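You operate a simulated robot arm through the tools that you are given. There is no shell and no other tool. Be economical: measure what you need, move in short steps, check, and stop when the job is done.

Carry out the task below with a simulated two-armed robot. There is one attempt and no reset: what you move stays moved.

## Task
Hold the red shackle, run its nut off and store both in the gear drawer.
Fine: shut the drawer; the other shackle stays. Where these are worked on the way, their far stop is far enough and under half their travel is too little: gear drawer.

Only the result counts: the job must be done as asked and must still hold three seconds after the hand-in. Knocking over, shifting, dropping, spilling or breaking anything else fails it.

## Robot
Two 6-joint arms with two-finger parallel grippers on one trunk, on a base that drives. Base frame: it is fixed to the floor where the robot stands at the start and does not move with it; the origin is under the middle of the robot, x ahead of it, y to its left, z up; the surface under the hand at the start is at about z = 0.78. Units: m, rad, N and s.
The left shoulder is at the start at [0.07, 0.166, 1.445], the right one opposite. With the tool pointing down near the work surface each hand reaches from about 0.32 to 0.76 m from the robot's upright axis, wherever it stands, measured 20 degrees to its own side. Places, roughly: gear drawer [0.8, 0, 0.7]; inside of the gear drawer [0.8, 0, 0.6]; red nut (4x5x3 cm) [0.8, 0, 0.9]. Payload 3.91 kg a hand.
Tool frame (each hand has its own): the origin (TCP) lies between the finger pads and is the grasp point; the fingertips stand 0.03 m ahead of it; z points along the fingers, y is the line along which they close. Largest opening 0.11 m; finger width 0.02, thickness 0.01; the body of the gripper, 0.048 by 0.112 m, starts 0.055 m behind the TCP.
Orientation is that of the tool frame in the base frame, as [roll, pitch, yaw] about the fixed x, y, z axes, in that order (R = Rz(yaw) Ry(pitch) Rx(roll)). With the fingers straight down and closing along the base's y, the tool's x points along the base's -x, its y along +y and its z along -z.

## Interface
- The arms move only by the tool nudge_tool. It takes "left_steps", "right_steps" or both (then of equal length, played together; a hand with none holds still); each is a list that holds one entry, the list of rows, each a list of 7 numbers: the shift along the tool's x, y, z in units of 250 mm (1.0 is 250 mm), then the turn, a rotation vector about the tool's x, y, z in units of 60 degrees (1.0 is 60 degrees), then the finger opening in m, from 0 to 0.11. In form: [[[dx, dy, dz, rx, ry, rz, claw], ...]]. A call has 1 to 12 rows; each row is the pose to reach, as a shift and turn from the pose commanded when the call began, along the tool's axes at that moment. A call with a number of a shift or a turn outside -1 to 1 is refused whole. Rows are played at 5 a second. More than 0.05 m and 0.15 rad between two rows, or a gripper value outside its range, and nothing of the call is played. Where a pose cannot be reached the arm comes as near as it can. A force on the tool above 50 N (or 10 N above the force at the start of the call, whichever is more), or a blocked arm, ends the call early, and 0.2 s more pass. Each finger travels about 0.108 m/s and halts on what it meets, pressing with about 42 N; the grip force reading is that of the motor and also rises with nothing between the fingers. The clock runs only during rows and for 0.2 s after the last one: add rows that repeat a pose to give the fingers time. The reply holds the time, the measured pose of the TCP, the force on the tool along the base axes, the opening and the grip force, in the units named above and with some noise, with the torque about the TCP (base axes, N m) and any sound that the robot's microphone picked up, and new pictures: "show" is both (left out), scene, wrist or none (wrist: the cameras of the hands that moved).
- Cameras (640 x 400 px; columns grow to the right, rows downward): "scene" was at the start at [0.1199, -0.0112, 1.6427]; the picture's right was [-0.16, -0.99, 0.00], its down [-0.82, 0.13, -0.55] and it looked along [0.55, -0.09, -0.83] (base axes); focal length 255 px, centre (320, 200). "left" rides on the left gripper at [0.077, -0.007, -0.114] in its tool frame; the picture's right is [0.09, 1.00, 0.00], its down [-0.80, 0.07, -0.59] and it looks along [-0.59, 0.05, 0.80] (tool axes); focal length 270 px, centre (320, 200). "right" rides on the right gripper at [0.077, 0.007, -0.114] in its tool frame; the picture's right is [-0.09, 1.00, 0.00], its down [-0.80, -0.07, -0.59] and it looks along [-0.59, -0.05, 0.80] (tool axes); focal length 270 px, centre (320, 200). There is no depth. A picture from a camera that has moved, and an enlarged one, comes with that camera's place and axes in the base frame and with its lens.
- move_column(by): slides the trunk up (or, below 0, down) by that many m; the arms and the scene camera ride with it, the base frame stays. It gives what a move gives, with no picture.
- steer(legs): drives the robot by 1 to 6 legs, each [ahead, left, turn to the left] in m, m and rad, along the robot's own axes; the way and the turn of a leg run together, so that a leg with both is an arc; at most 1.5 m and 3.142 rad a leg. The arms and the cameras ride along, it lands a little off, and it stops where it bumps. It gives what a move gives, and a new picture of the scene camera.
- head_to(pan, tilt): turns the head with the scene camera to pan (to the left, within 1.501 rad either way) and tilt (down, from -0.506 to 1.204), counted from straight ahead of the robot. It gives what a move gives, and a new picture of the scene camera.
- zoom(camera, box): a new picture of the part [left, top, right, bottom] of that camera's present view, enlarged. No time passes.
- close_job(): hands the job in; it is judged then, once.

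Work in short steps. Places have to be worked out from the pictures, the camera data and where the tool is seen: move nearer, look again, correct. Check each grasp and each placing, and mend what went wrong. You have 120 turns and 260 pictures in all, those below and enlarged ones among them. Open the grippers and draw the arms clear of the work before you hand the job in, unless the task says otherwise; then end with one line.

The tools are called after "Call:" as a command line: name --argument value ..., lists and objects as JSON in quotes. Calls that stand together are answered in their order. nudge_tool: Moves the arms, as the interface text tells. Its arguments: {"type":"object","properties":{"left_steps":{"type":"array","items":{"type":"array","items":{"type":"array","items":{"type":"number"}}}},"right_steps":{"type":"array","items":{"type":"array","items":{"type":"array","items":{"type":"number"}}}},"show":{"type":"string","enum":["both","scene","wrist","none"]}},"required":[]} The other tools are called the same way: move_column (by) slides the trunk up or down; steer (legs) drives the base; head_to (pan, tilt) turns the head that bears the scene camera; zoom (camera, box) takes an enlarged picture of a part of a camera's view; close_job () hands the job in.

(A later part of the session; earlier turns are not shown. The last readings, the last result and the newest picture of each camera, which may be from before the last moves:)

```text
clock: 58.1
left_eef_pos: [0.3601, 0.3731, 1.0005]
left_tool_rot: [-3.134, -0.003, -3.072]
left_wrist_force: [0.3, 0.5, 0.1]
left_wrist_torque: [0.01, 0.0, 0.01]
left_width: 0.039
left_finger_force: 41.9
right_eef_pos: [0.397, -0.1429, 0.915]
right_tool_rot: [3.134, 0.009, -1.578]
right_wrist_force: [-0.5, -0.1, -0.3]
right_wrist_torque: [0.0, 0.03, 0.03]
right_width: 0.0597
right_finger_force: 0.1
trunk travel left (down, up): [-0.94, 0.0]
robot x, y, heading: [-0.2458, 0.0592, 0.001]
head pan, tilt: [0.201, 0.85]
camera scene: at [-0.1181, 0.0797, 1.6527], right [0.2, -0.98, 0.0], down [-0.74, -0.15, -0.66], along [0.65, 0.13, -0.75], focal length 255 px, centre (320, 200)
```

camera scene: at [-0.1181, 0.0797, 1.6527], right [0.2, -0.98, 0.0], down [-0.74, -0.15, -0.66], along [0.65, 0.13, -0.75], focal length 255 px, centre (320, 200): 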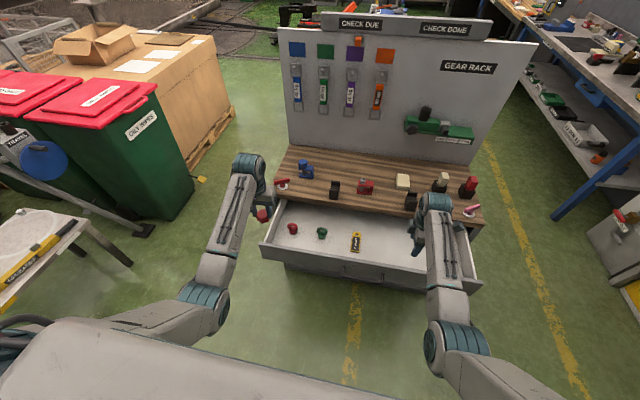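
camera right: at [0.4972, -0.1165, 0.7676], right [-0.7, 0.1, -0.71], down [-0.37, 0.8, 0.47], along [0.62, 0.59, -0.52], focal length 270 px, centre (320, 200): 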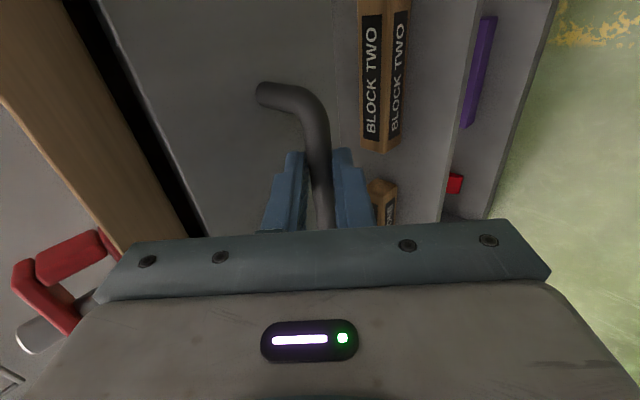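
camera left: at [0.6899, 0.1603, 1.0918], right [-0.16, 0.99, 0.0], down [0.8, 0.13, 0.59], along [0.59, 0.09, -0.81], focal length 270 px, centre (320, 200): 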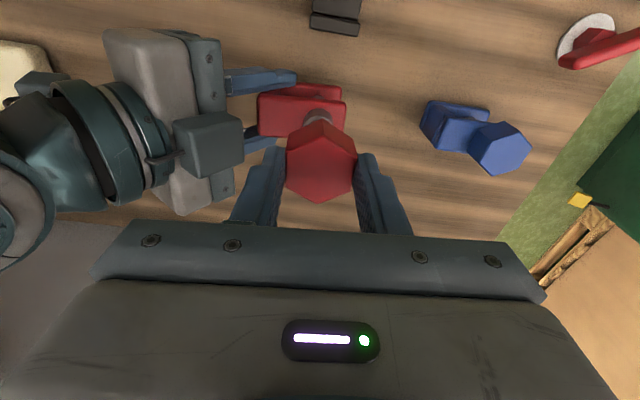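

Now drive so that the left hand (with nut) comes over the empty right half of the drawer.

Call:
steer --legs '[[0.13, 0, 0], [0, -0.33, 0]]'

Call:
nudge_tool --left_steps '[[[0, -0.15, 0, 0, 0, 0, 0], [0, -0.3, 0, 0, 0, 0, 0], [0, -0.45, 0.05, 0, 0, 0, 0], [0, -0.56, 0.12, 0, 0, 0, 0]]]' --show "both"

```text
clock: 61.2
left_eef_pos: [0.4892, 0.0441, 1.0008]
left_tool_rot: [-3.134, -0.003, -3.071]
left_wrist_force: [-0.5, 0.9, -0.2]
left_wrist_torque: [-0.01, 0.01, -0.02]
left_width: 0.0389
left_finger_force: 42.4
right_eef_pos: [0.5261, -0.4718, 0.9181]
right_tool_rot: [3.139, 0.009, -1.579]
right_wrist_force: [-0.4, 0.3, 0.4]
right_wrist_torque: [-0.04, 0.01, 0.0]
right_width: 0.06
right_finger_force: 0.1
trunk travel left (down, up): [-0.94, 0.0]
robot x, y, heading: [-0.1148, -0.2669, -0.002]
head pan, tilt: [0.201, 0.85]
camera scene: at [0.0113, -0.2491, 1.6528], right [0.2, -0.98, 0.0], down [-0.74, -0.15, -0.66], along [0.65, 0.13, -0.75], focal length 255 px, centre (320, 200)
```

scene: 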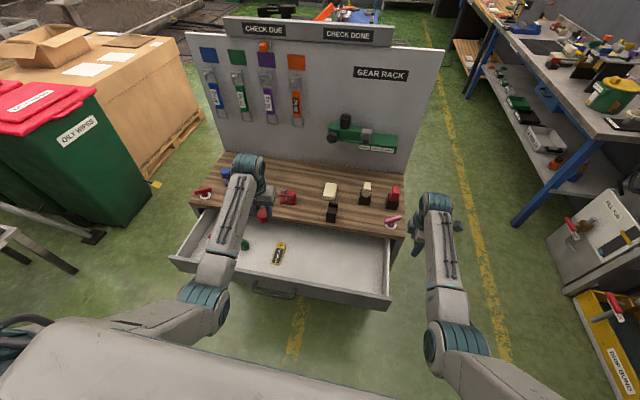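

```text
clock: 62.2
left_eef_pos: [0.499, -0.0999, 0.9704]
left_tool_rot: [-3.139, -0.004, -3.072]
left_wrist_force: [0.7, -0.1, -1.1]
left_wrist_torque: [0.04, -0.01, 0.04]
left_width: 0.0394
left_finger_force: 41.9
right_eef_pos: [0.5265, -0.475, 0.916]
right_tool_rot: [3.138, 0.011, -1.581]
right_wrist_force: [0.0, 0.1, -0.3]
right_wrist_torque: [-0.04, 0.0, 0.03]
right_width: 0.0601
right_finger_force: 0.1
trunk travel left (down, up): [-0.94, 0.0]
robot x, y, heading: [-0.1129, -0.2651, -0.006]
head pan, tilt: [0.201, 0.85]
camera scene: at [0.0119, -0.2537, 1.6528], right [0.2, -0.98, 0.0], down [-0.74, -0.15, -0.66], along [0.65, 0.13, -0.75], focal length 255 px, centre (320, 200)
camera left: at [0.4243, -0.1117, 1.0864], right [-0.16, 0.99, 0.0], down [0.8, 0.13, 0.59], along [0.58, 0.09, -0.81], focal length 270 px, centre (320, 200)
```

scene: 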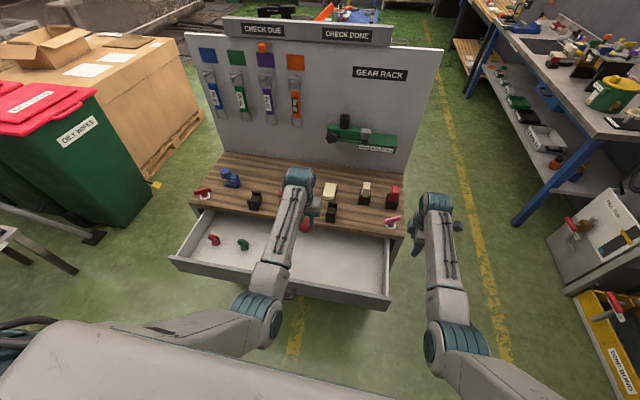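
left: 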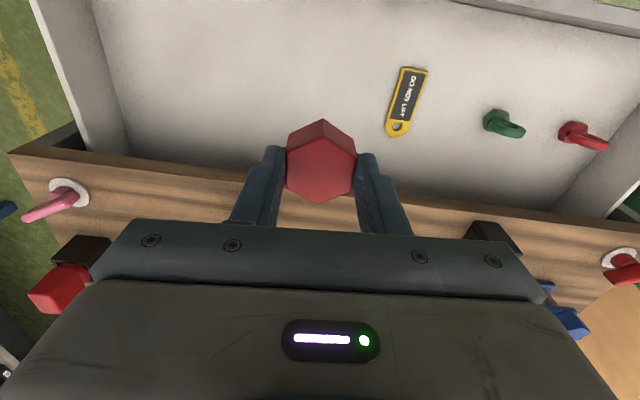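

Nut is over the empty floor (floor z≈0.635). Lower it: first 0.2 m.

Call:
nudge_tool --left_steps '[[[0, 0, 0.18, 0, 0, 0, 0], [0, 0, 0.36, 0, 0, 0, 0], [0, 0, 0.54, 0, 0, 0, 0], [0, 0, 0.72, 0, 0, 0, 0], [0, 0, 0.88, 0, 0, 0, 0]]]' --show "both"

```text
clock: 63.4
left_eef_pos: [0.4995, -0.1004, 0.7507]
left_tool_rot: [-3.138, -0.005, -3.072]
left_wrist_force: [0.1, -0.8, -1.2]
left_wrist_torque: [-0.03, 0.02, -0.01]
left_width: 0.0388
left_finger_force: 41.5
right_eef_pos: [0.5277, -0.4729, 0.9164]
right_tool_rot: [3.138, 0.009, -1.579]
right_wrist_force: [0.4, -1.0, -0.3]
right_wrist_torque: [0.0, -0.01, -0.02]
right_width: 0.0602
right_finger_force: 0.0
trunk travel left (down, up): [-0.94, 0.0]
robot x, y, heading: [-0.1127, -0.2679, 0.005]
head pan, tilt: [0.201, 0.85]
camera scene: at [0.0132, -0.252, 1.6526], right [0.2, -0.98, 0.0], down [-0.74, -0.15, -0.66], along [0.65, 0.13, -0.75], focal length 255 px, centre (320, 200)
camera left: at [0.4235, -0.1123, 0.8654], right [-0.16, 0.99, 0.0], down [0.8, 0.13, 0.59], along [0.58, 0.09, -0.81], focal length 270 px, centre (320, 200)
```

scene: 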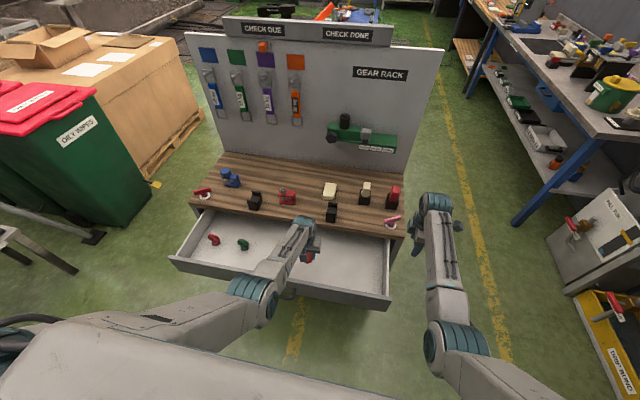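
left: 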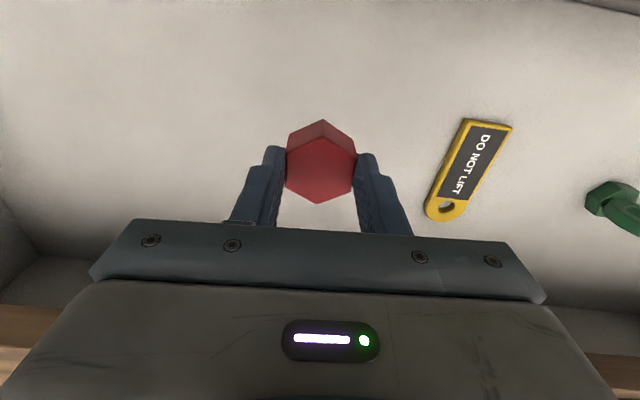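

Clear. Lower a further ~6 cm, slowly at the end.

Call:
nudge_tool --left_steps '[[[0, 0, 0.1, 0, 0, 0, 0], [0, 0, 0.2, 0, 0, 0, 0], [0, 0, 0.24, 0, 0, 0, 0]]]' --show "scene"

Call:
zoom --camera "scene" --box '[160, 160, 420, 320]'

Call:
zoom --camera "left" --box '[120, 50, 520, 300]'

```text
clock: 64.2
left_eef_pos: [0.4898, -0.0986, 0.7085]
left_tool_rot: [-3.135, -0.001, -3.072]
left_wrist_force: [0.4, 0.2, -1.2]
left_wrist_torque: [0.02, -0.03, 0.0]
left_width: 0.0395
left_finger_force: 42.1
left hand out of reach, approached as far as the arm can: row 2, 3
right_eef_pos: [0.5261, -0.4744, 0.9163]
right_tool_rot: [3.14, 0.008, -1.579]
right_wrist_force: [-0.6, -0.4, 0.7]
right_wrist_torque: [0.04, -0.01, 0.01]
right_width: 0.06
right_finger_force: 0.0
trunk travel left (down, up): [-0.94, 0.0]
robot x, y, heading: [-0.1158, -0.2671, -0.001]
head pan, tilt: [0.201, 0.85]
camera scene: at [0.0101, -0.252, 1.6529], right [0.2, -0.98, 0.0], down [-0.74, -0.15, -0.66], along [0.65, 0.13, -0.75], focal length 255 px, centre (320, 200)
```

scene: 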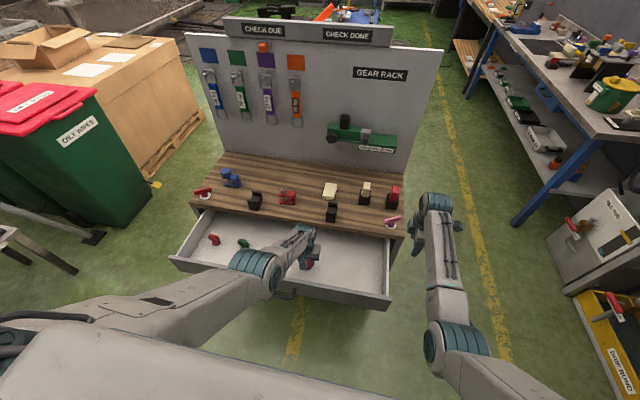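

```text
2.46 times, centred on (290, 240) of scene
camera zoom: at [0.0101, -0.252, 1.6529], right [0.2, -0.98, 0.0], down [-0.74, -0.15, -0.66], along [0.65, 0.13, -0.75], focal length 628 px, centre (394, 102)
```

zoom: 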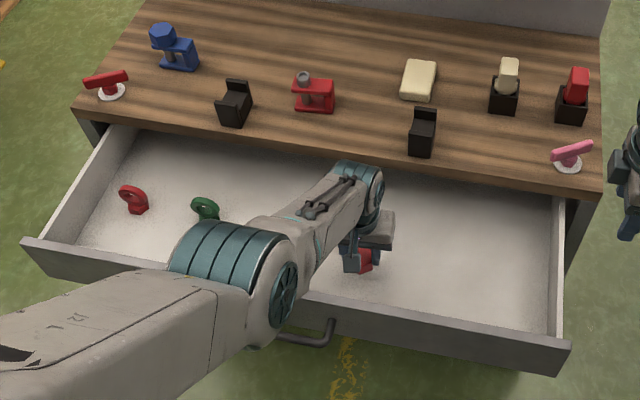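

```text
1.60 times, centred on (320, 175) of left
camera zoom: at [0.4148, -0.1103, 0.8237], right [-0.16, 0.99, 0.0], down [0.8, 0.13, 0.59], along [0.59, 0.09, -0.81], focal length 432 px, centre (320, 240)
```

zoom: 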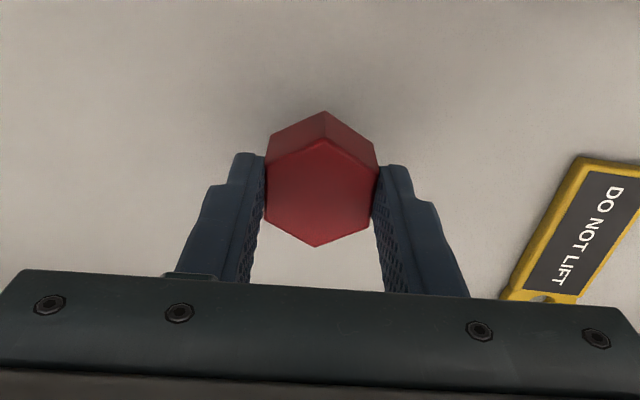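

The left arm's reach ends here; lower the trunk 2 cm for the rest.

Call:
move_column --by -0.022

Call:
zoom --camera "scene" --box '[250, 210, 370, 300]'

```text
clock: 64.8
left_eef_pos: [0.4897, -0.0978, 0.6853]
left_tool_rot: [-3.138, -0.004, -3.072]
left_wrist_force: [-0.2, 0.5, -0.5]
left_wrist_torque: [0.0, 0.0, 0.0]
left_width: 0.0394
left_finger_force: 41.9
right_eef_pos: [0.5255, -0.4736, 0.8954]
right_tool_rot: [3.137, 0.008, -1.58]
right_wrist_force: [0.5, 0.5, 0.4]
right_wrist_torque: [-0.06, -0.03, 0.0]
right_width: 0.0602
right_finger_force: 0.1
trunk travel left (down, up): [-0.918, 0.022]
robot x, y, heading: [-0.1178, -0.2705, -0.004]
head pan, tilt: [0.201, 0.85]
```

```text
4.44 times, centred on (310, 255) of scene
camera zoom: at [0.0114, -0.2521, 1.6307], right [0.2, -0.98, 0.0], down [-0.74, -0.15, -0.66], along [0.65, 0.13, -0.75], focal length 1134 px, centre (364, -44)
```

zoom: 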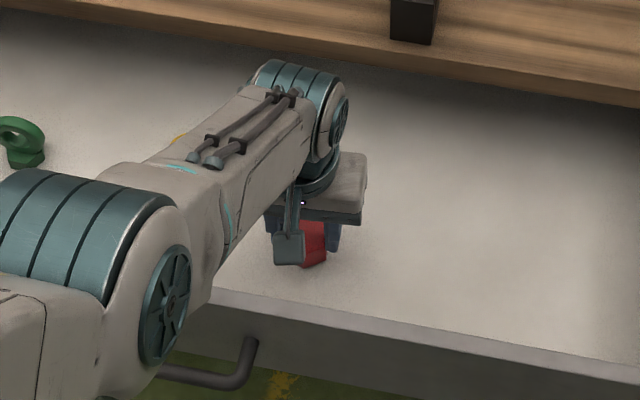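

Still slightly above the floor; lower in small steps until contact.

Call:
move_column --by -0.008

Call:
move_column --by -0.006

```text
clock: 65.4
left_eef_pos: [0.4908, -0.0981, 0.6807]
left_tool_rot: [-3.139, 0.004, -3.072]
left_wrist_force: [2.0, 1.8, 18.7]
left_wrist_torque: [0.16, 0.2, -0.02]
left_width: 0.0392
left_finger_force: 41.9
right_eef_pos: [0.5246, -0.4747, 0.8887]
right_tool_rot: [3.141, 0.01, -1.579]
right_wrist_force: [-0.2, 0.0, 0.4]
right_wrist_torque: [0.02, 0.02, -0.03]
right_width: 0.0601
right_finger_force: 0.0
trunk travel left (down, up): [-0.91, 0.03]
robot x, y, heading: [-0.1142, -0.2665, 0.002]
head pan, tilt: [0.201, 0.85]
```

```text
clock: 65.9
left_eef_pos: [0.4998, -0.0973, 0.6814]
left_tool_rot: [-3.136, 0.015, -3.07]
left_wrist_force: [-0.4, -0.7, 33.5]
left_wrist_torque: [0.04, 0.64, 0.01]
left_width: 0.039
left_finger_force: 42.5
right_eef_pos: [0.5248, -0.4751, 0.8824]
right_tool_rot: [3.14, 0.01, -1.58]
right_wrist_force: [1.0, 0.4, -1.5]
right_wrist_torque: [0.01, 0.03, 0.02]
right_width: 0.06
right_finger_force: 0.0
trunk travel left (down, up): [-0.905, 0.035]
robot x, y, heading: [-0.1198, -0.269, 0.0]
head pan, tilt: [0.201, 0.85]
stopped: the force on the tool passed its limit at 51 N (the readings are from after the stop); the commanded pose is now the measured one
```

Nut is on the floor. Relieve the pressure by raising the trunk 8 mm, then open the fingers.

Call:
move_column --by 0.006

Call:
nudge_tool --left_steps '[[[0, 0, 0, 0, 0, 0, 0.05], [0, 0, 0, 0, 0, 0, 0.065], [0, 0, 0, 0, 0, 0, 0.065], [0, 0, -0.1, 0, 0, 0, 0.065], [0, 0, -0.25, 0, 0, 0, 0.065], [0, 0, -0.43, 0, 0, 0, 0.065], [0, 0, -0.6, 0, 0, 0, 0.065], [0, 0, -0.78, 0, 0, 0, 0.065], [0, 0, -0.95, 0, 0, 0, 0.065]]]' --show "both"

```text
clock: 66.5
left_eef_pos: [0.4932, -0.0968, 0.6819]
left_tool_rot: [-3.138, 0.001, -3.069]
left_wrist_force: [-1.4, -0.4, 2.1]
left_wrist_torque: [-0.01, 0.13, -0.01]
left_width: 0.0392
left_finger_force: 41.8
right_eef_pos: [0.5264, -0.4742, 0.8871]
right_tool_rot: [3.14, 0.008, -1.578]
right_wrist_force: [-0.5, 0.2, 0.4]
right_wrist_torque: [-0.01, 0.0, 0.01]
right_width: 0.06
right_finger_force: 0.1
trunk travel left (down, up): [-0.911, 0.029]
robot x, y, heading: [-0.1155, -0.2683, 0.002]
head pan, tilt: [0.201, 0.85]
```

```text
clock: 68.5
left_eef_pos: [0.4938, -0.0975, 0.9212]
left_tool_rot: [-3.138, 0.006, -3.072]
left_wrist_force: [0.3, -0.1, 0.4]
left_wrist_torque: [-0.01, 0.04, -0.03]
left_width: 0.0648
left_finger_force: 0.1
right_eef_pos: [0.5266, -0.4739, 0.8868]
right_tool_rot: [3.14, 0.009, -1.579]
right_wrist_force: [-0.7, -0.1, 0.4]
right_wrist_torque: [0.0, 0.0, 0.0]
right_width: 0.0601
right_finger_force: 0.0
trunk travel left (down, up): [-0.911, 0.029]
robot x, y, heading: [-0.1135, -0.2667, -0.001]
head pan, tilt: [0.201, 0.85]
camera scene: at [0.0113, -0.2524, 1.6232], right [0.2, -0.98, 0.0], down [-0.74, -0.15, -0.66], along [0.65, 0.13, -0.75], focal length 255 px, centre (320, 200)
camera left: at [0.4179, -0.1098, 1.035], right [-0.16, 0.99, 0.0], down [0.79, 0.13, 0.6], along [0.59, 0.09, -0.8], focal length 270 px, centre (320, 200)
```

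scene: 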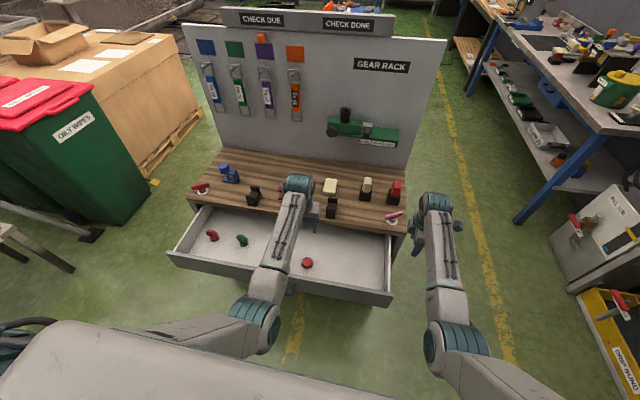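
left: 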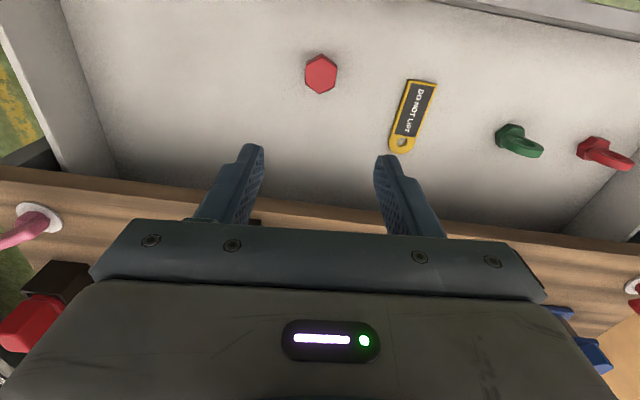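

Nut is in the drawer. Raise the trunk and left hand, then drive left and forward so the right hand (closing along x) comes to the shackle.

Call:
move_column --by 0.029

Call:
nudge_tool --left_steps '[[[0, 0.1, -0.08, 0, 0, 0, 0.065], [0, 0.2, -0.16, 0, 0, 0, 0.065]]]' --show "none"

Call:
steer --legs '[[0, 0.44, 0], [0.12, 0, 0]]'

```text
clock: 69.2
left_eef_pos: [0.4941, -0.0967, 0.9479]
left_tool_rot: [-3.136, 0.005, -3.072]
left_wrist_force: [-0.5, -0.8, 0.6]
left_wrist_torque: [0.0, -0.02, 0.01]
left_width: 0.065
left_finger_force: 0.0
right_eef_pos: [0.5269, -0.4734, 0.9169]
right_tool_rot: [3.139, 0.008, -1.579]
right_wrist_force: [-0.1, -0.4, -0.3]
right_wrist_torque: [-0.02, 0.01, 0.0]
right_width: 0.0598
right_finger_force: 0.1
trunk travel left (down, up): [-0.94, 0.0]
robot x, y, heading: [-0.1171, -0.2674, 0.004]
head pan, tilt: [0.201, 0.85]
```

```text
clock: 69.8
left_eef_pos: [0.4896, -0.0462, 0.9893]
left_tool_rot: [-3.136, 0.005, -3.071]
left_wrist_force: [-0.6, 1.0, -1.0]
left_wrist_torque: [0.0, 0.0, -0.03]
left_width: 0.0649
left_finger_force: 0.1
right_eef_pos: [0.5259, -0.4723, 0.917]
right_tool_rot: [3.14, 0.007, -1.58]
right_wrist_force: [-0.2, -0.2, -0.9]
right_wrist_torque: [-0.03, -0.01, 0.03]
right_width: 0.06
right_finger_force: 0.0
trunk travel left (down, up): [-0.94, 0.0]
robot x, y, heading: [-0.1169, -0.2703, 0.001]
head pan, tilt: [0.201, 0.85]
```

```text
clock: 73.3
left_eef_pos: [0.608, 0.3903, 0.9899]
left_tool_rot: [-3.136, 0.011, -3.072]
left_wrist_force: [0.7, 0.8, 0.5]
left_wrist_torque: [-0.01, 0.01, 0.03]
left_width: 0.0651
left_finger_force: 0.0
right_eef_pos: [0.6446, -0.0352, 0.9163]
right_tool_rot: [3.14, 0.009, -1.579]
right_wrist_force: [0.5, 0.0, 1.0]
right_wrist_torque: [0.02, 0.01, -0.01]
right_width: 0.0599
right_finger_force: 0.0
trunk travel left (down, up): [-0.94, 0.0]
robot x, y, heading: [0.0025, 0.1707, 0.003]
head pan, tilt: [0.201, 0.85]
camera scene: at [0.1272, 0.1859, 1.6526], right [0.2, -0.98, 0.0], down [-0.73, -0.15, -0.66], along [0.65, 0.13, -0.75], focal length 255 px, centre (320, 200)
```

scene: 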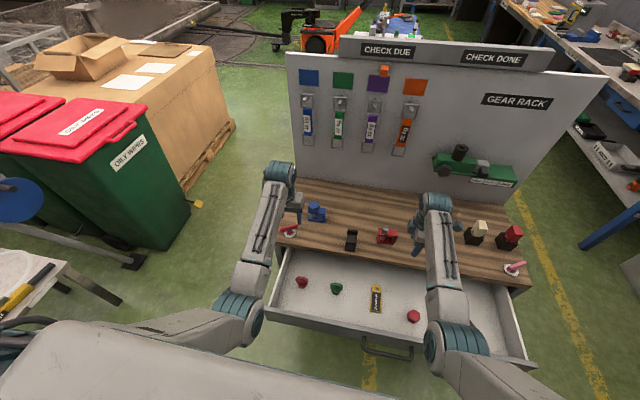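

Bring the right hand above the shackle and view.

Call:
nudge_tool --right_steps '[[[-0.05, -0.14, 0, 0, 0, -0.043, 0.065], [-0.12, -0.28, 0, 0, 0, -0.086, 0.065]]]' --show "both"

```text
clock: 73.9
left_eef_pos: [0.6103, 0.39, 0.9873]
left_tool_rot: [-3.135, 0.005, -3.072]
left_wrist_force: [1.0, 1.0, 0.2]
left_wrist_torque: [-0.03, -0.03, -0.03]
left_width: 0.0651
left_finger_force: 0.1
right_eef_pos: [0.7157, -0.0061, 0.9159]
right_tool_rot: [3.14, 0.008, -1.491]
right_wrist_force: [-0.4, -0.2, -0.7]
right_wrist_torque: [-0.04, 0.02, 0.01]
right_width: 0.0651
right_finger_force: 0.1
trunk travel left (down, up): [-0.94, 0.0]
robot x, y, heading: [0.0028, 0.1683, 0.0]
head pan, tilt: [0.201, 0.85]
camera scene: at [0.1316, 0.187, 1.6521], right [0.2, -0.98, 0.0], down [-0.74, -0.15, -0.66], along [0.65, 0.13, -0.75], focal length 255 px, centre (320, 200)
camera right: at [0.717, -0.0852, 1.0307], right [-1.0, 0.01, 0.0], down [0.01, 0.8, 0.6], along [0.0, 0.6, -0.8], focal length 270 px, centre (320, 200)
```

scene: 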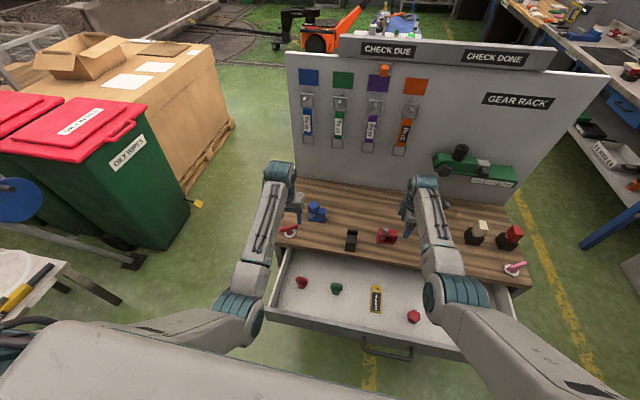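
right: 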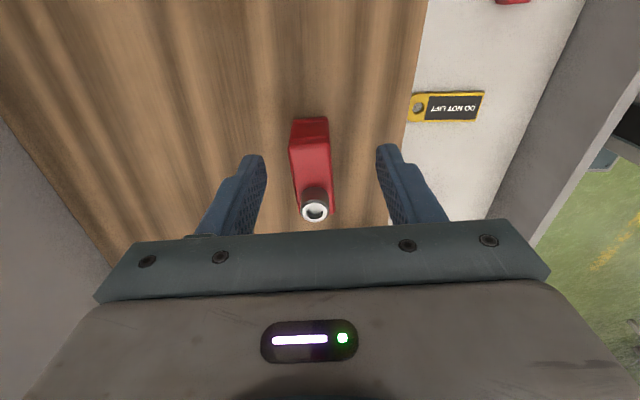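

Shackle web at y≈0.005, body centre x≈0.725. Descend over the web and close.

Call:
nudge_tool --right_steps '[[[-0.04, -0.02, 0.12, 0, 0, 0, 0.065], [-0.069, -0.038, 0.24, 0, 0, 0, 0.065], [-0.069, -0.038, 0.384, 0, 0, 0, 0.065], [-0.069, -0.038, 0.384, 0, 0, 0, 0.065]]]' --show "wrist"

```text
clock: 74.9
left_eef_pos: [0.6095, 0.3905, 0.9889]
left_tool_rot: [-3.139, 0.007, -3.072]
left_wrist_force: [-0.1, 0.2, -0.1]
left_wrist_torque: [0.03, 0.0, 0.02]
left_width: 0.0654
left_finger_force: 0.2
right_eef_pos: [0.7132, 0.0086, 0.8327]
right_tool_rot: [3.139, 0.01, -1.492]
right_wrist_force: [0.2, 0.4, 0.3]
right_wrist_torque: [-0.01, -0.01, -0.01]
right_width: 0.0649
right_finger_force: 0.0
right hand out of reach, approached as far as the arm can: row 3, 4
trunk travel left (down, up): [-0.94, 0.0]
robot x, y, heading: [0.0034, 0.1682, -0.001]
head pan, tilt: [0.201, 0.85]
camera right: at [0.7137, -0.0697, 0.9473], right [-1.0, 0.01, 0.0], down [0.01, 0.8, 0.6], along [0.0, 0.6, -0.8], focal length 270 px, centre (320, 200)
```

right: 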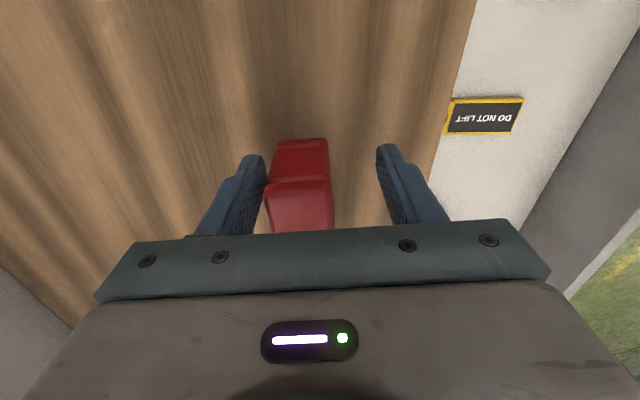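

Just out of reach by ~1 cm; drive ahead 12 mm and lower the trunk 13 mm instead.

Call:
steer --legs '[[0.012, 0, 0]]'

Call:
move_column --by -0.013

Call:
zoom --camera "right" --box '[200, 100, 440, 250]'

```text
clock: 75.7
left_eef_pos: [0.6196, 0.3906, 0.9901]
left_tool_rot: [-3.136, 0.007, -3.071]
left_wrist_force: [0.1, 0.5, -0.1]
left_wrist_torque: [-0.02, -0.05, 0.01]
left_width: 0.0652
left_finger_force: 0.1
right_eef_pos: [0.7228, 0.0091, 0.8355]
right_tool_rot: [3.141, 0.009, -1.488]
right_wrist_force: [-0.9, 0.2, 0.9]
right_wrist_torque: [0.01, -0.02, 0.03]
right_width: 0.065
right_finger_force: 0.1
trunk travel left (down, up): [-0.94, 0.0]
robot x, y, heading: [0.0147, 0.1717, 0.0]
head pan, tilt: [0.201, 0.85]
camera scene: at [0.1381, 0.1854, 1.6527], right [0.2, -0.98, 0.0], down [-0.73, -0.15, -0.66], along [0.65, 0.13, -0.75], focal length 255 px, centre (320, 200)
```

scene: 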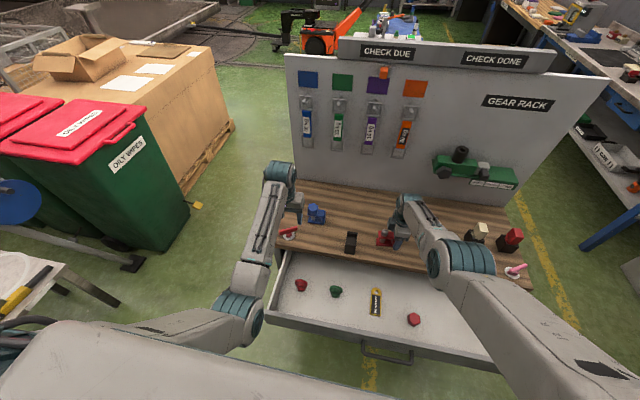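

```text
clock: 76.3
left_eef_pos: [0.6207, 0.3903, 0.9764]
left_tool_rot: [-3.134, 0.008, -3.073]
left_wrist_force: [-0.6, 0.6, 0.5]
left_wrist_torque: [0.02, 0.0, 0.0]
left_width: 0.0654
left_finger_force: 0.1
right_eef_pos: [0.7251, 0.0094, 0.8193]
right_tool_rot: [3.14, 0.008, -1.49]
right_wrist_force: [-0.1, 0.4, -0.8]
right_wrist_torque: [0.0, 0.0, 0.0]
right_width: 0.0654
right_finger_force: 0.1
trunk travel left (down, up): [-0.927, 0.013]
robot x, y, heading: [0.0165, 0.17, -0.0]
head pan, tilt: [0.201, 0.85]
```

```text
2.67 times, centred on (320, 175) of right
camera zoom: at [0.7257, -0.0695, 0.9346], right [-1.0, 0.01, 0.0], down [0.01, 0.8, 0.6], along [0.0, 0.6, -0.8], focal length 721 px, centre (320, 267)
```

zoom: 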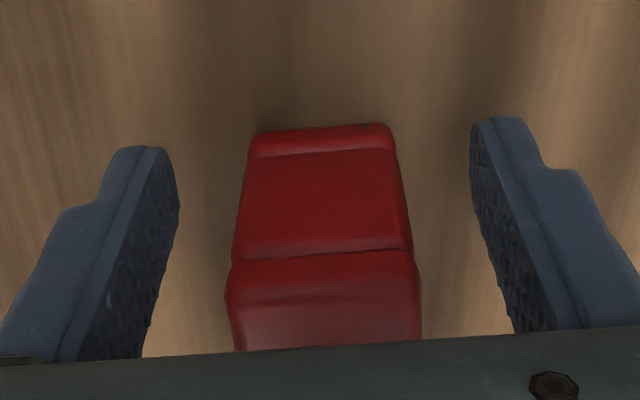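

Centred on the web. Close and lift gently 3 cm.

Call:
nudge_tool --right_steps '[[[0, 0, 0, 0, 0, 0, 0.04], [0, 0, 0, 0, 0, 0, 0.0], [0, 0, 0, 0, 0, 0, 0.0], [0, 0, -0.06, 0, 0, 0, 0.0], [0, 0, -0.14, 0, 0, 0, 0.0]]]' --show "both"

```text
clock: 77.5
left_eef_pos: [0.6216, 0.3913, 0.9757]
left_tool_rot: [-3.137, 0.008, -3.071]
left_wrist_force: [-0.7, -0.3, -0.6]
left_wrist_torque: [0.01, 0.01, 0.01]
left_width: 0.0651
left_finger_force: 0.1
right_eef_pos: [0.7256, 0.0086, 0.8552]
right_tool_rot: [3.139, 0.009, -1.491]
right_wrist_force: [0.4, 0.1, -1.8]
right_wrist_torque: [-0.07, -0.01, -0.02]
right_width: 0.0341
right_finger_force: 42.0
trunk travel left (down, up): [-0.927, 0.013]
robot x, y, heading: [0.0126, 0.1664, -0.002]
head pan, tilt: [0.201, 0.85]
camera scene: at [0.142, 0.1853, 1.6393], right [0.2, -0.98, 0.0], down [-0.74, -0.15, -0.66], along [0.65, 0.13, -0.75], focal length 255 px, centre (320, 200)
camera right: at [0.7256, -0.0695, 0.9694], right [-1.0, 0.01, 0.0], down [0.01, 0.8, 0.6], along [0.0, 0.6, -0.8], focal length 270 px, centre (320, 200)
```

scene: 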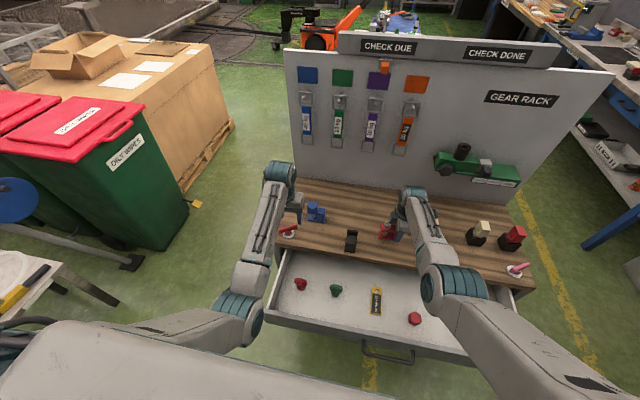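
right: 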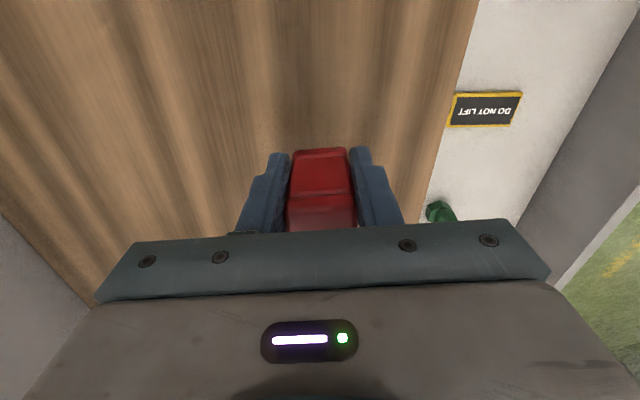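

Held firmly. Raise further, then drive back and right so it hangs over the empty right half of the drawer.

Call:
nudge_tool --right_steps '[[[0, 0, -0.12, 0, 0, 0, 0.0], [0, 0, -0.22, 0, 0, 0, 0.0]]]' --show "none"

Call:
move_column --by 0.013

Call:
steer --legs '[[-0.16, 0, 0], [0, -0.25, 0]]'

```text
clock: 78.1
left_eef_pos: [0.621, 0.3906, 0.9764]
left_tool_rot: [-3.136, 0.007, -3.071]
left_wrist_force: [0.0, -0.2, -0.5]
left_wrist_torque: [0.0, -0.02, -0.01]
left_width: 0.0652
left_finger_force: 0.1
right_eef_pos: [0.7257, 0.0087, 0.9104]
right_tool_rot: [3.14, 0.008, -1.489]
right_wrist_force: [-0.3, 0.3, -1.7]
right_wrist_torque: [-0.06, -0.02, -0.03]
right_width: 0.0339
right_finger_force: 42.2
trunk travel left (down, up): [-0.927, 0.013]
robot x, y, heading: [0.0183, 0.1705, -0.002]
head pan, tilt: [0.201, 0.85]
```

```text
clock: 78.7
left_eef_pos: [0.6208, 0.3891, 0.9887]
left_tool_rot: [-3.138, 0.007, -3.071]
left_wrist_force: [0.3, 1.0, 0.5]
left_wrist_torque: [0.02, 0.0, 0.02]
left_width: 0.0649
left_finger_force: 0.0
right_eef_pos: [0.7262, 0.0086, 0.9234]
right_tool_rot: [-3.141, 0.01, -1.49]
right_wrist_force: [0.6, 0.4, -1.9]
right_wrist_torque: [-0.04, -0.02, 0.0]
right_width: 0.0336
right_finger_force: 41.9
trunk travel left (down, up): [-0.94, 0.0]
robot x, y, heading: [0.0141, 0.1701, 0.004]
head pan, tilt: [0.201, 0.85]
```

```text
clock: 81.5
left_eef_pos: [0.4613, 0.1438, 0.9875]
left_tool_rot: [-3.138, 0.005, -3.07]
left_wrist_force: [-0.1, 0.3, 0.2]
left_wrist_torque: [-0.03, 0.01, -0.01]
left_width: 0.065
left_finger_force: 0.0
right_eef_pos: [0.5653, -0.2366, 0.9231]
right_tool_rot: [3.138, 0.007, -1.486]
right_wrist_force: [0.0, -0.5, -2.5]
right_wrist_torque: [-0.03, 0.0, -0.03]
right_width: 0.0338
right_finger_force: 42.1
trunk travel left (down, up): [-0.94, 0.0]
robot x, y, heading: [-0.1426, -0.0824, -0.004]
head pan, tilt: [0.201, 0.85]
camera scene: at [-0.0167, -0.0607, 1.6522], right [0.2, -0.98, 0.0], down [-0.74, -0.15, -0.66], along [0.65, 0.13, -0.75], focal length 255 px, centre (320, 200)
```

scene: 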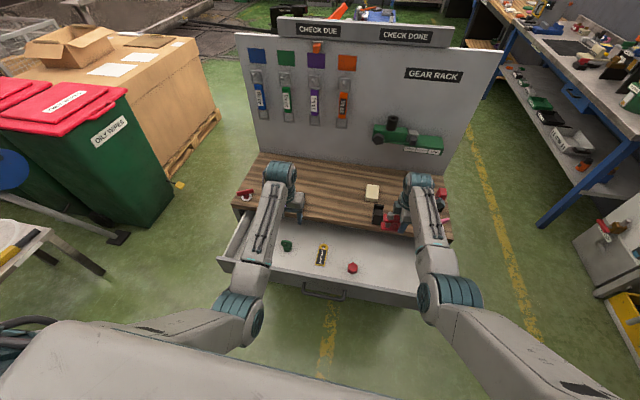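

Move the hand back to x≈0.50 and lower 0.2 m into the drawer.

Call:
nudge_tool --right_steps '[[[0.04, 0.13, 0, 0, 0, 0, 0.0], [0.08, 0.26, 0.04, 0, 0, 0, 0.0], [0.08, 0.26, 0.2, 0, 0, 0, 0.0], [0.08, 0.26, 0.36, 0, 0, 0, 0.0], [0.08, 0.26, 0.52, 0, 0, 0, 0.0], [0.08, 0.26, 0.68, 0, 0, 0, 0.0], [0.08, 0.26, 0.8, 0, 0, 0, 0.0]]]' --show "both"

```text
clock: 83.1
left_eef_pos: [0.4619, 0.1413, 0.989]
left_tool_rot: [-3.139, 0.006, -3.07]
left_wrist_force: [0.3, 0.1, -0.3]
left_wrist_torque: [0.0, -0.05, -0.02]
left_width: 0.0652
left_finger_force: 0.1
right_eef_pos: [0.495, -0.2641, 0.7407]
right_tool_rot: [3.14, 0.008, -1.487]
right_wrist_force: [0.3, -0.1, -1.9]
right_wrist_torque: [-0.09, -0.03, 0.02]
right_width: 0.0338
right_finger_force: 42.4
right hand out of reach, approached as far as the arm can: row 7
trunk travel left (down, up): [-0.94, 0.0]
robot x, y, heading: [-0.1459, -0.0788, -0.0]
head pan, tilt: [0.201, 0.85]
camera scene: at [-0.0167, -0.0639, 1.6523], right [0.2, -0.98, 0.0], down [-0.74, -0.15, -0.66], along [0.65, 0.13, -0.75], focal length 255 px, centre (320, 200)
camera right: at [0.495, -0.3425, 0.8551], right [-1.0, 0.0, 0.0], down [0.0, 0.8, 0.6], along [0.0, 0.6, -0.8], focal length 270 px, centre (320, 200)
```

scene: 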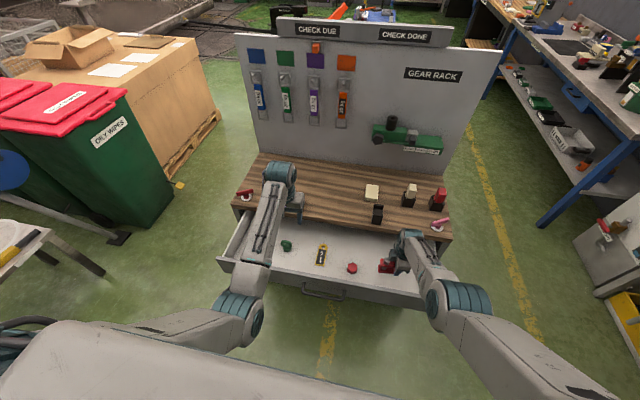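
right: 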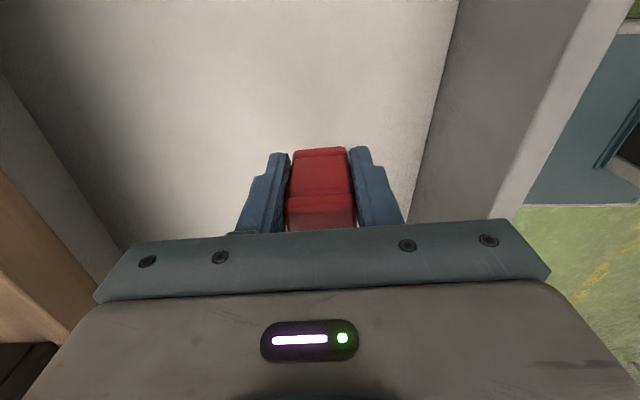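

Lower the trunk 5.5 cm, then creep to contact.

Call:
move_column --by -0.053

Call:
move_column --by -0.006

```text
clock: 84.1
left_eef_pos: [0.4605, 0.144, 0.936]
left_tool_rot: [-3.138, 0.005, -3.068]
left_wrist_force: [0.5, 0.6, 0.3]
left_wrist_torque: [0.02, -0.01, -0.02]
left_width: 0.0654
left_finger_force: 0.1
right_eef_pos: [0.4933, -0.2645, 0.6883]
right_tool_rot: [3.141, 0.009, -1.487]
right_wrist_force: [0.2, 0.6, -1.6]
right_wrist_torque: [-0.07, 0.01, -0.01]
right_width: 0.0336
right_finger_force: 42.1
trunk travel left (down, up): [-0.887, 0.053]
robot x, y, heading: [-0.1453, -0.0819, 0.002]
head pan, tilt: [0.201, 0.85]
```

```text
clock: 84.6
left_eef_pos: [0.4618, 0.143, 0.9301]
left_tool_rot: [-3.139, 0.007, -3.072]
left_wrist_force: [-1.1, 0.6, -0.4]
left_wrist_torque: [-0.02, -0.02, 0.0]
left_width: 0.065
left_finger_force: 0.1
right_eef_pos: [0.494, -0.263, 0.6812]
right_tool_rot: [3.138, 0.008, -1.488]
right_wrist_force: [0.5, -0.4, -1.4]
right_wrist_torque: [-0.06, 0.03, -0.02]
right_width: 0.0338
right_finger_force: 42.6
trunk travel left (down, up): [-0.881, 0.059]
robot x, y, heading: [-0.1439, -0.0797, 0.001]
head pan, tilt: [0.201, 0.85]
```

Not yet touching; continue with 4 mm.

Call:
move_column --by -0.004

```text
clock: 85.2
left_eef_pos: [0.4628, 0.1426, 0.9249]
left_tool_rot: [-3.137, 0.005, -3.07]
left_wrist_force: [0.5, 0.1, 0.4]
left_wrist_torque: [0.0, 0.01, -0.02]
left_width: 0.0651
left_finger_force: 0.0
right_eef_pos: [0.495, -0.2632, 0.6775]
right_tool_rot: [3.137, 0.007, -1.487]
right_wrist_force: [-0.1, 1.0, -1.7]
right_wrist_torque: [-0.06, 0.01, 0.01]
right_width: 0.0338
right_finger_force: 42.0
trunk travel left (down, up): [-0.877, 0.063]
robot x, y, heading: [-0.1444, -0.0785, -0.002]
head pan, tilt: [0.201, 0.85]
```

Call:
move_column --by -0.003

```text
clock: 85.7
left_eef_pos: [0.4612, 0.1421, 0.9224]
left_tool_rot: [-3.139, 0.006, -3.069]
left_wrist_force: [0.4, -0.2, -0.2]
left_wrist_torque: [0.02, 0.03, 0.01]
left_width: 0.065
left_finger_force: 0.0
right_eef_pos: [0.4943, -0.2628, 0.675]
right_tool_rot: [3.14, 0.008, -1.486]
right_wrist_force: [0.2, 0.1, 1.7]
right_wrist_torque: [0.02, -0.06, 0.04]
right_width: 0.034
right_finger_force: 42.1
trunk travel left (down, up): [-0.874, 0.066]
robot x, y, heading: [-0.1427, -0.0758, -0.001]
head pan, tilt: [0.201, 0.85]
```

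Contact (+1.7 N). Open the fingers and lift straight out, then check.

Call:
nudge_tool --right_steps '[[[0, 0, 0, 0, 0, 0, 0.05], [0, 0, 0, 0, 0, 0, 0.07], [0, 0, 0, 0, 0, 0, 0.07], [0, 0, -0.1, 0, 0, 0, 0.07], [0, 0, -0.26, 0, 0, 0, 0.07], [0, 0, -0.42, 0, 0, 0, 0.07], [0, 0, -0.6, 0, 0, 0, 0.07], [0, 0, -0.78, 0, 0, 0, 0.07], [0, 0, -0.9, 0, 0, 0, 0.07]]]' --show "both"

Call:
move_column --by 0.066

```text
clock: 87.7
left_eef_pos: [0.4614, 0.1428, 0.9226]
left_tool_rot: [-3.138, 0.005, -3.069]
left_wrist_force: [-0.3, 0.4, 0.6]
left_wrist_torque: [0.0, -0.01, 0.02]
left_width: 0.0652
left_finger_force: 0.0
right_eef_pos: [0.4948, -0.2645, 0.8997]
right_tool_rot: [3.139, 0.008, -1.486]
right_wrist_force: [-0.3, -0.1, 0.6]
right_wrist_torque: [-0.04, 0.02, 0.01]
right_width: 0.07
right_finger_force: 0.0
trunk travel left (down, up): [-0.874, 0.066]
robot x, y, heading: [-0.142, -0.0797, 0.005]
head pan, tilt: [0.201, 0.85]
camera scene: at [-0.017, -0.0634, 1.5862], right [0.2, -0.98, 0.0], down [-0.74, -0.15, -0.66], along [0.65, 0.13, -0.75], focal length 255 px, centre (320, 200)
camera right: at [0.4953, -0.344, 1.0133], right [-1.0, 0.0, 0.0], down [0.01, 0.8, 0.6], along [0.0, 0.6, -0.8], focal length 270 px, centre (320, 200)
```

scene: 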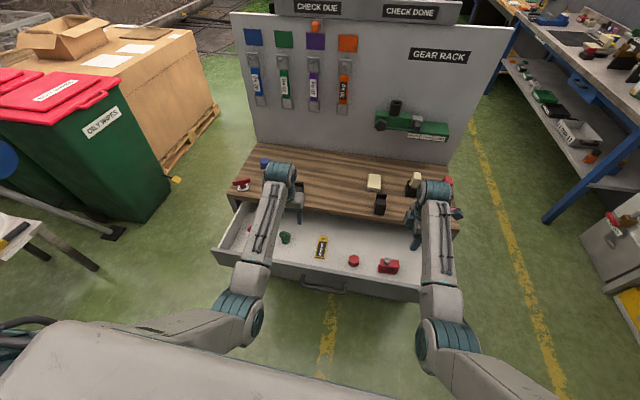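
right: 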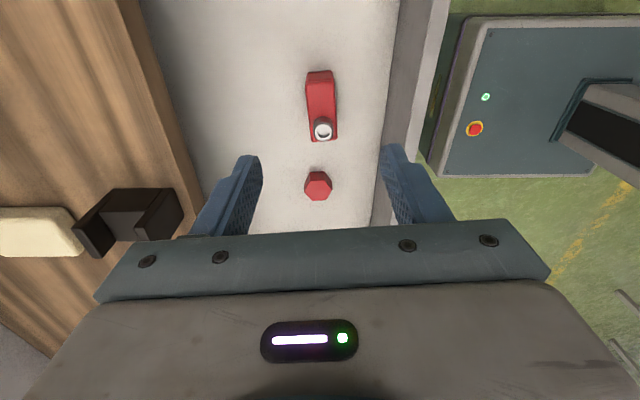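

```text
clock: 88.7
left_eef_pos: [0.4614, 0.1431, 0.989]
left_tool_rot: [-3.138, 0.006, -3.068]
left_wrist_force: [0.0, 0.5, -0.3]
left_wrist_torque: [0.01, 0.0, 0.0]
left_width: 0.0653
left_finger_force: 0.1
right_eef_pos: [0.4946, -0.2649, 0.9632]
right_tool_rot: [3.138, 0.008, -1.486]
right_wrist_force: [-0.6, 0.9, 0.5]
right_wrist_torque: [0.02, -0.01, 0.0]
right_width: 0.07
right_finger_force: 0.1
trunk travel left (down, up): [-0.94, 0.0]
robot x, y, heading: [-0.1438, -0.0813, -0.001]
head pan, tilt: [0.201, 0.85]
```

Both parts are in the drawer (bolt top ≈0.717, below the worktop underside 0.759). To shut it, I'll back off so the left hand stands in front of the handle.

Call:
steer --legs '[[-0.17, 0, 0], [0, -0.14, 0]]'

Call:
nudge_tool --left_steps '[[[0.08, 0, 0.15, 0, 0, -0.0, 0.02], [0.14, 0, 0.32, 0, 0, 0.03, 0.0], [0.2, 0, 0.49, 0, 0, 0.065, 0.0], [0.2, 0, 0.66, 0, 0, 0.065, 0.0], [0.2, 0, 0.8, 0, 0, 0.065, 0.0]]]' --show "both"

```text
clock: 91.1
left_eef_pos: [0.2897, 0.0053, 0.989]
left_tool_rot: [-3.137, 0.007, -3.066]
left_wrist_force: [-0.5, 0.5, -1.0]
left_wrist_torque: [-0.02, -0.03, -0.01]
left_width: 0.0649
left_finger_force: 0.0
right_eef_pos: [0.3227, -0.4024, 0.9659]
right_tool_rot: [3.138, 0.007, -1.486]
right_wrist_force: [0.5, 0.4, 0.6]
right_wrist_torque: [-0.06, 0.01, 0.0]
right_width: 0.0697
right_finger_force: 0.0
trunk travel left (down, up): [-0.94, 0.0]
robot x, y, heading: [-0.3171, -0.221, 0.001]
head pan, tilt: [0.201, 0.85]
camera scene: at [-0.189, -0.2013, 1.6524], right [0.2, -0.98, 0.0], down [-0.73, -0.15, -0.66], along [0.65, 0.13, -0.75], focal length 255 px, centre (320, 200)
```

scene: 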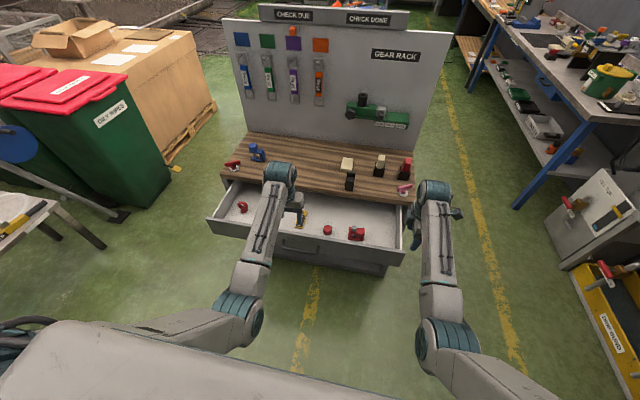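

```text
clock: 92.3
left_eef_pos: [0.2431, -0.0003, 0.7883]
left_tool_rot: [-3.137, 0.006, -3.136]
left_wrist_force: [-0.2, 0.2, 0.9]
left_wrist_torque: [0.0, 0.02, 0.02]
left_width: 0.0
left_finger_force: 37.1
right_eef_pos: [0.3253, -0.4045, 0.965]
right_tool_rot: [3.138, 0.007, -1.484]
right_wrist_force: [0.0, 0.3, -0.5]
right_wrist_torque: [0.01, 0.01, -0.03]
right_width: 0.07
right_finger_force: 0.1
trunk travel left (down, up): [-0.94, 0.0]
robot x, y, heading: [-0.3154, -0.2185, 0.006]
head pan, tilt: [0.201, 0.85]
camera scene: at [-0.1868, -0.2036, 1.6522], right [0.2, -0.98, 0.0], down [-0.74, -0.15, -0.66], along [0.65, 0.13, -0.75], focal length 255 px, centre (320, 200)
camera left: at [0.1657, -0.0081, 0.9031], right [-0.09, 1.0, 0.0], down [0.8, 0.08, 0.6], along [0.6, 0.05, -0.8], focal length 270 px, centre (320, 200)
```

scene: 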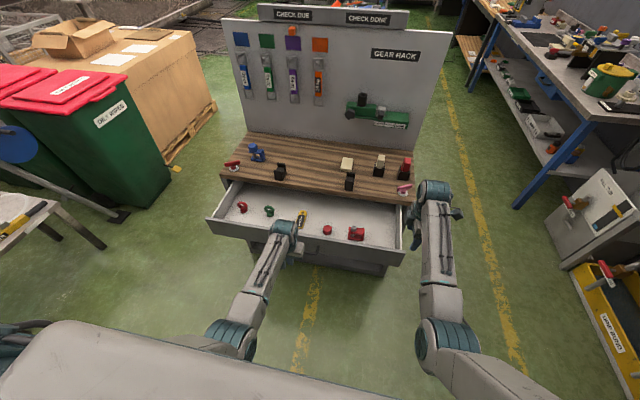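
left: 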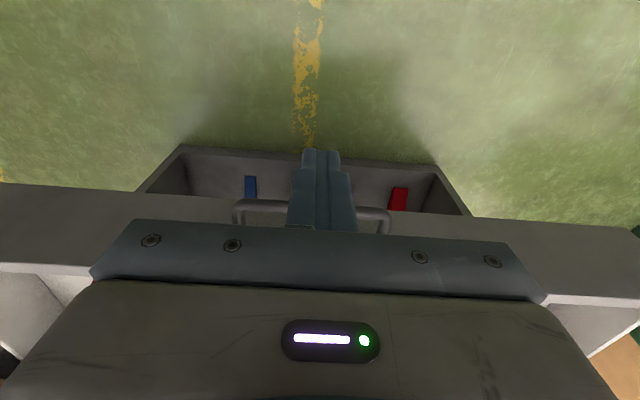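

Centred on the handle. Lower to z≈0.70 so the closed fingers stand just in front of the bar.

Call:
nudge_tool --left_steps '[[[0, 0, 0.15, 0, 0, 0, 0.0], [0, 0, 0.3, 0, 0, 0, 0.0], [0, 0, 0.35, 0, 0, 0, 0.0]]]' --show "wrist"

```text
clock: 93.1
left_eef_pos: [0.2421, -0.0006, 0.7002]
left_tool_rot: [-3.139, 0.007, -3.135]
left_wrist_force: [-0.6, -0.3, -0.4]
left_wrist_torque: [0.01, -0.05, 0.0]
left_width: 0.0
left_finger_force: 37.5
right_eef_pos: [0.3245, -0.4045, 0.965]
right_tool_rot: [3.138, 0.009, -1.487]
right_wrist_force: [0.6, 0.9, 0.2]
right_wrist_torque: [0.04, 0.0, 0.05]
right_width: 0.07
right_finger_force: 0.0
trunk travel left (down, up): [-0.94, 0.0]
robot x, y, heading: [-0.3138, -0.2201, 0.01]
head pan, tilt: [0.201, 0.85]
camera left: at [0.1651, -0.0082, 0.8158], right [-0.09, 1.0, 0.0], down [0.8, 0.08, 0.6], along [0.6, 0.05, -0.8], focal length 270 px, centre (320, 200)
```

left: 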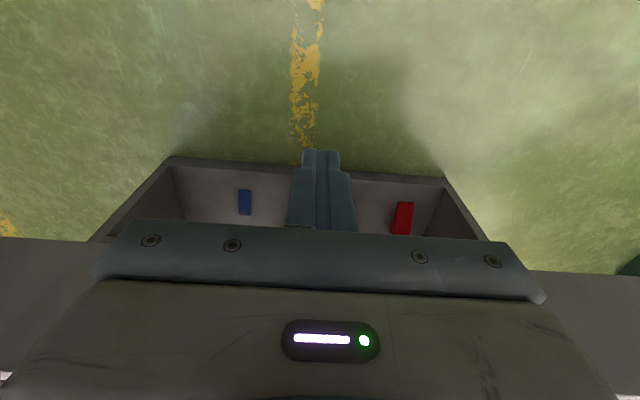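

Push: drive ahead 0.12 m.

Call:
steer --legs '[[0.12, 0, 0]]'

```text
clock: 94.4
left_eef_pos: [0.3612, -0.0008, 0.7018]
left_tool_rot: [-3.138, 0.01, -3.135]
left_wrist_force: [0.3, 0.0, -0.2]
left_wrist_torque: [-0.02, -0.01, 0.02]
left_width: 0.0
left_finger_force: 37.9
right_eef_pos: [0.4426, -0.4056, 0.9667]
right_tool_rot: [3.141, 0.01, -1.485]
right_wrist_force: [0.1, 0.0, 0.4]
right_wrist_torque: [0.0, 0.0, 0.0]
right_width: 0.0702
right_finger_force: 0.0
trunk travel left (down, up): [-0.94, 0.0]
robot x, y, heading: [-0.1949, -0.218, 0.006]
head pan, tilt: [0.201, 0.85]
camera scene: at [-0.0717, -0.2042, 1.6527], right [0.2, -0.98, 0.0], down [-0.73, -0.15, -0.66], along [0.65, 0.13, -0.75], focal length 255 px, centre (320, 200)
```

scene: 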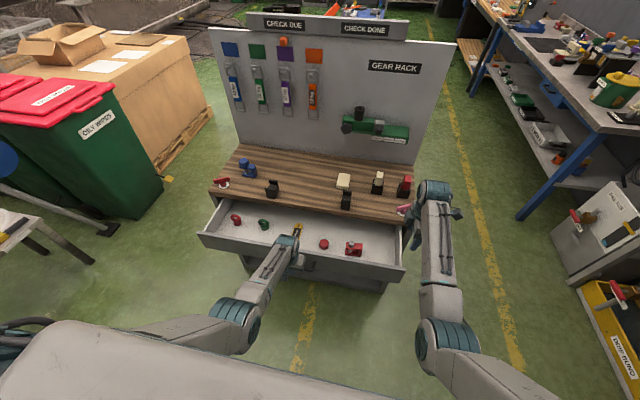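

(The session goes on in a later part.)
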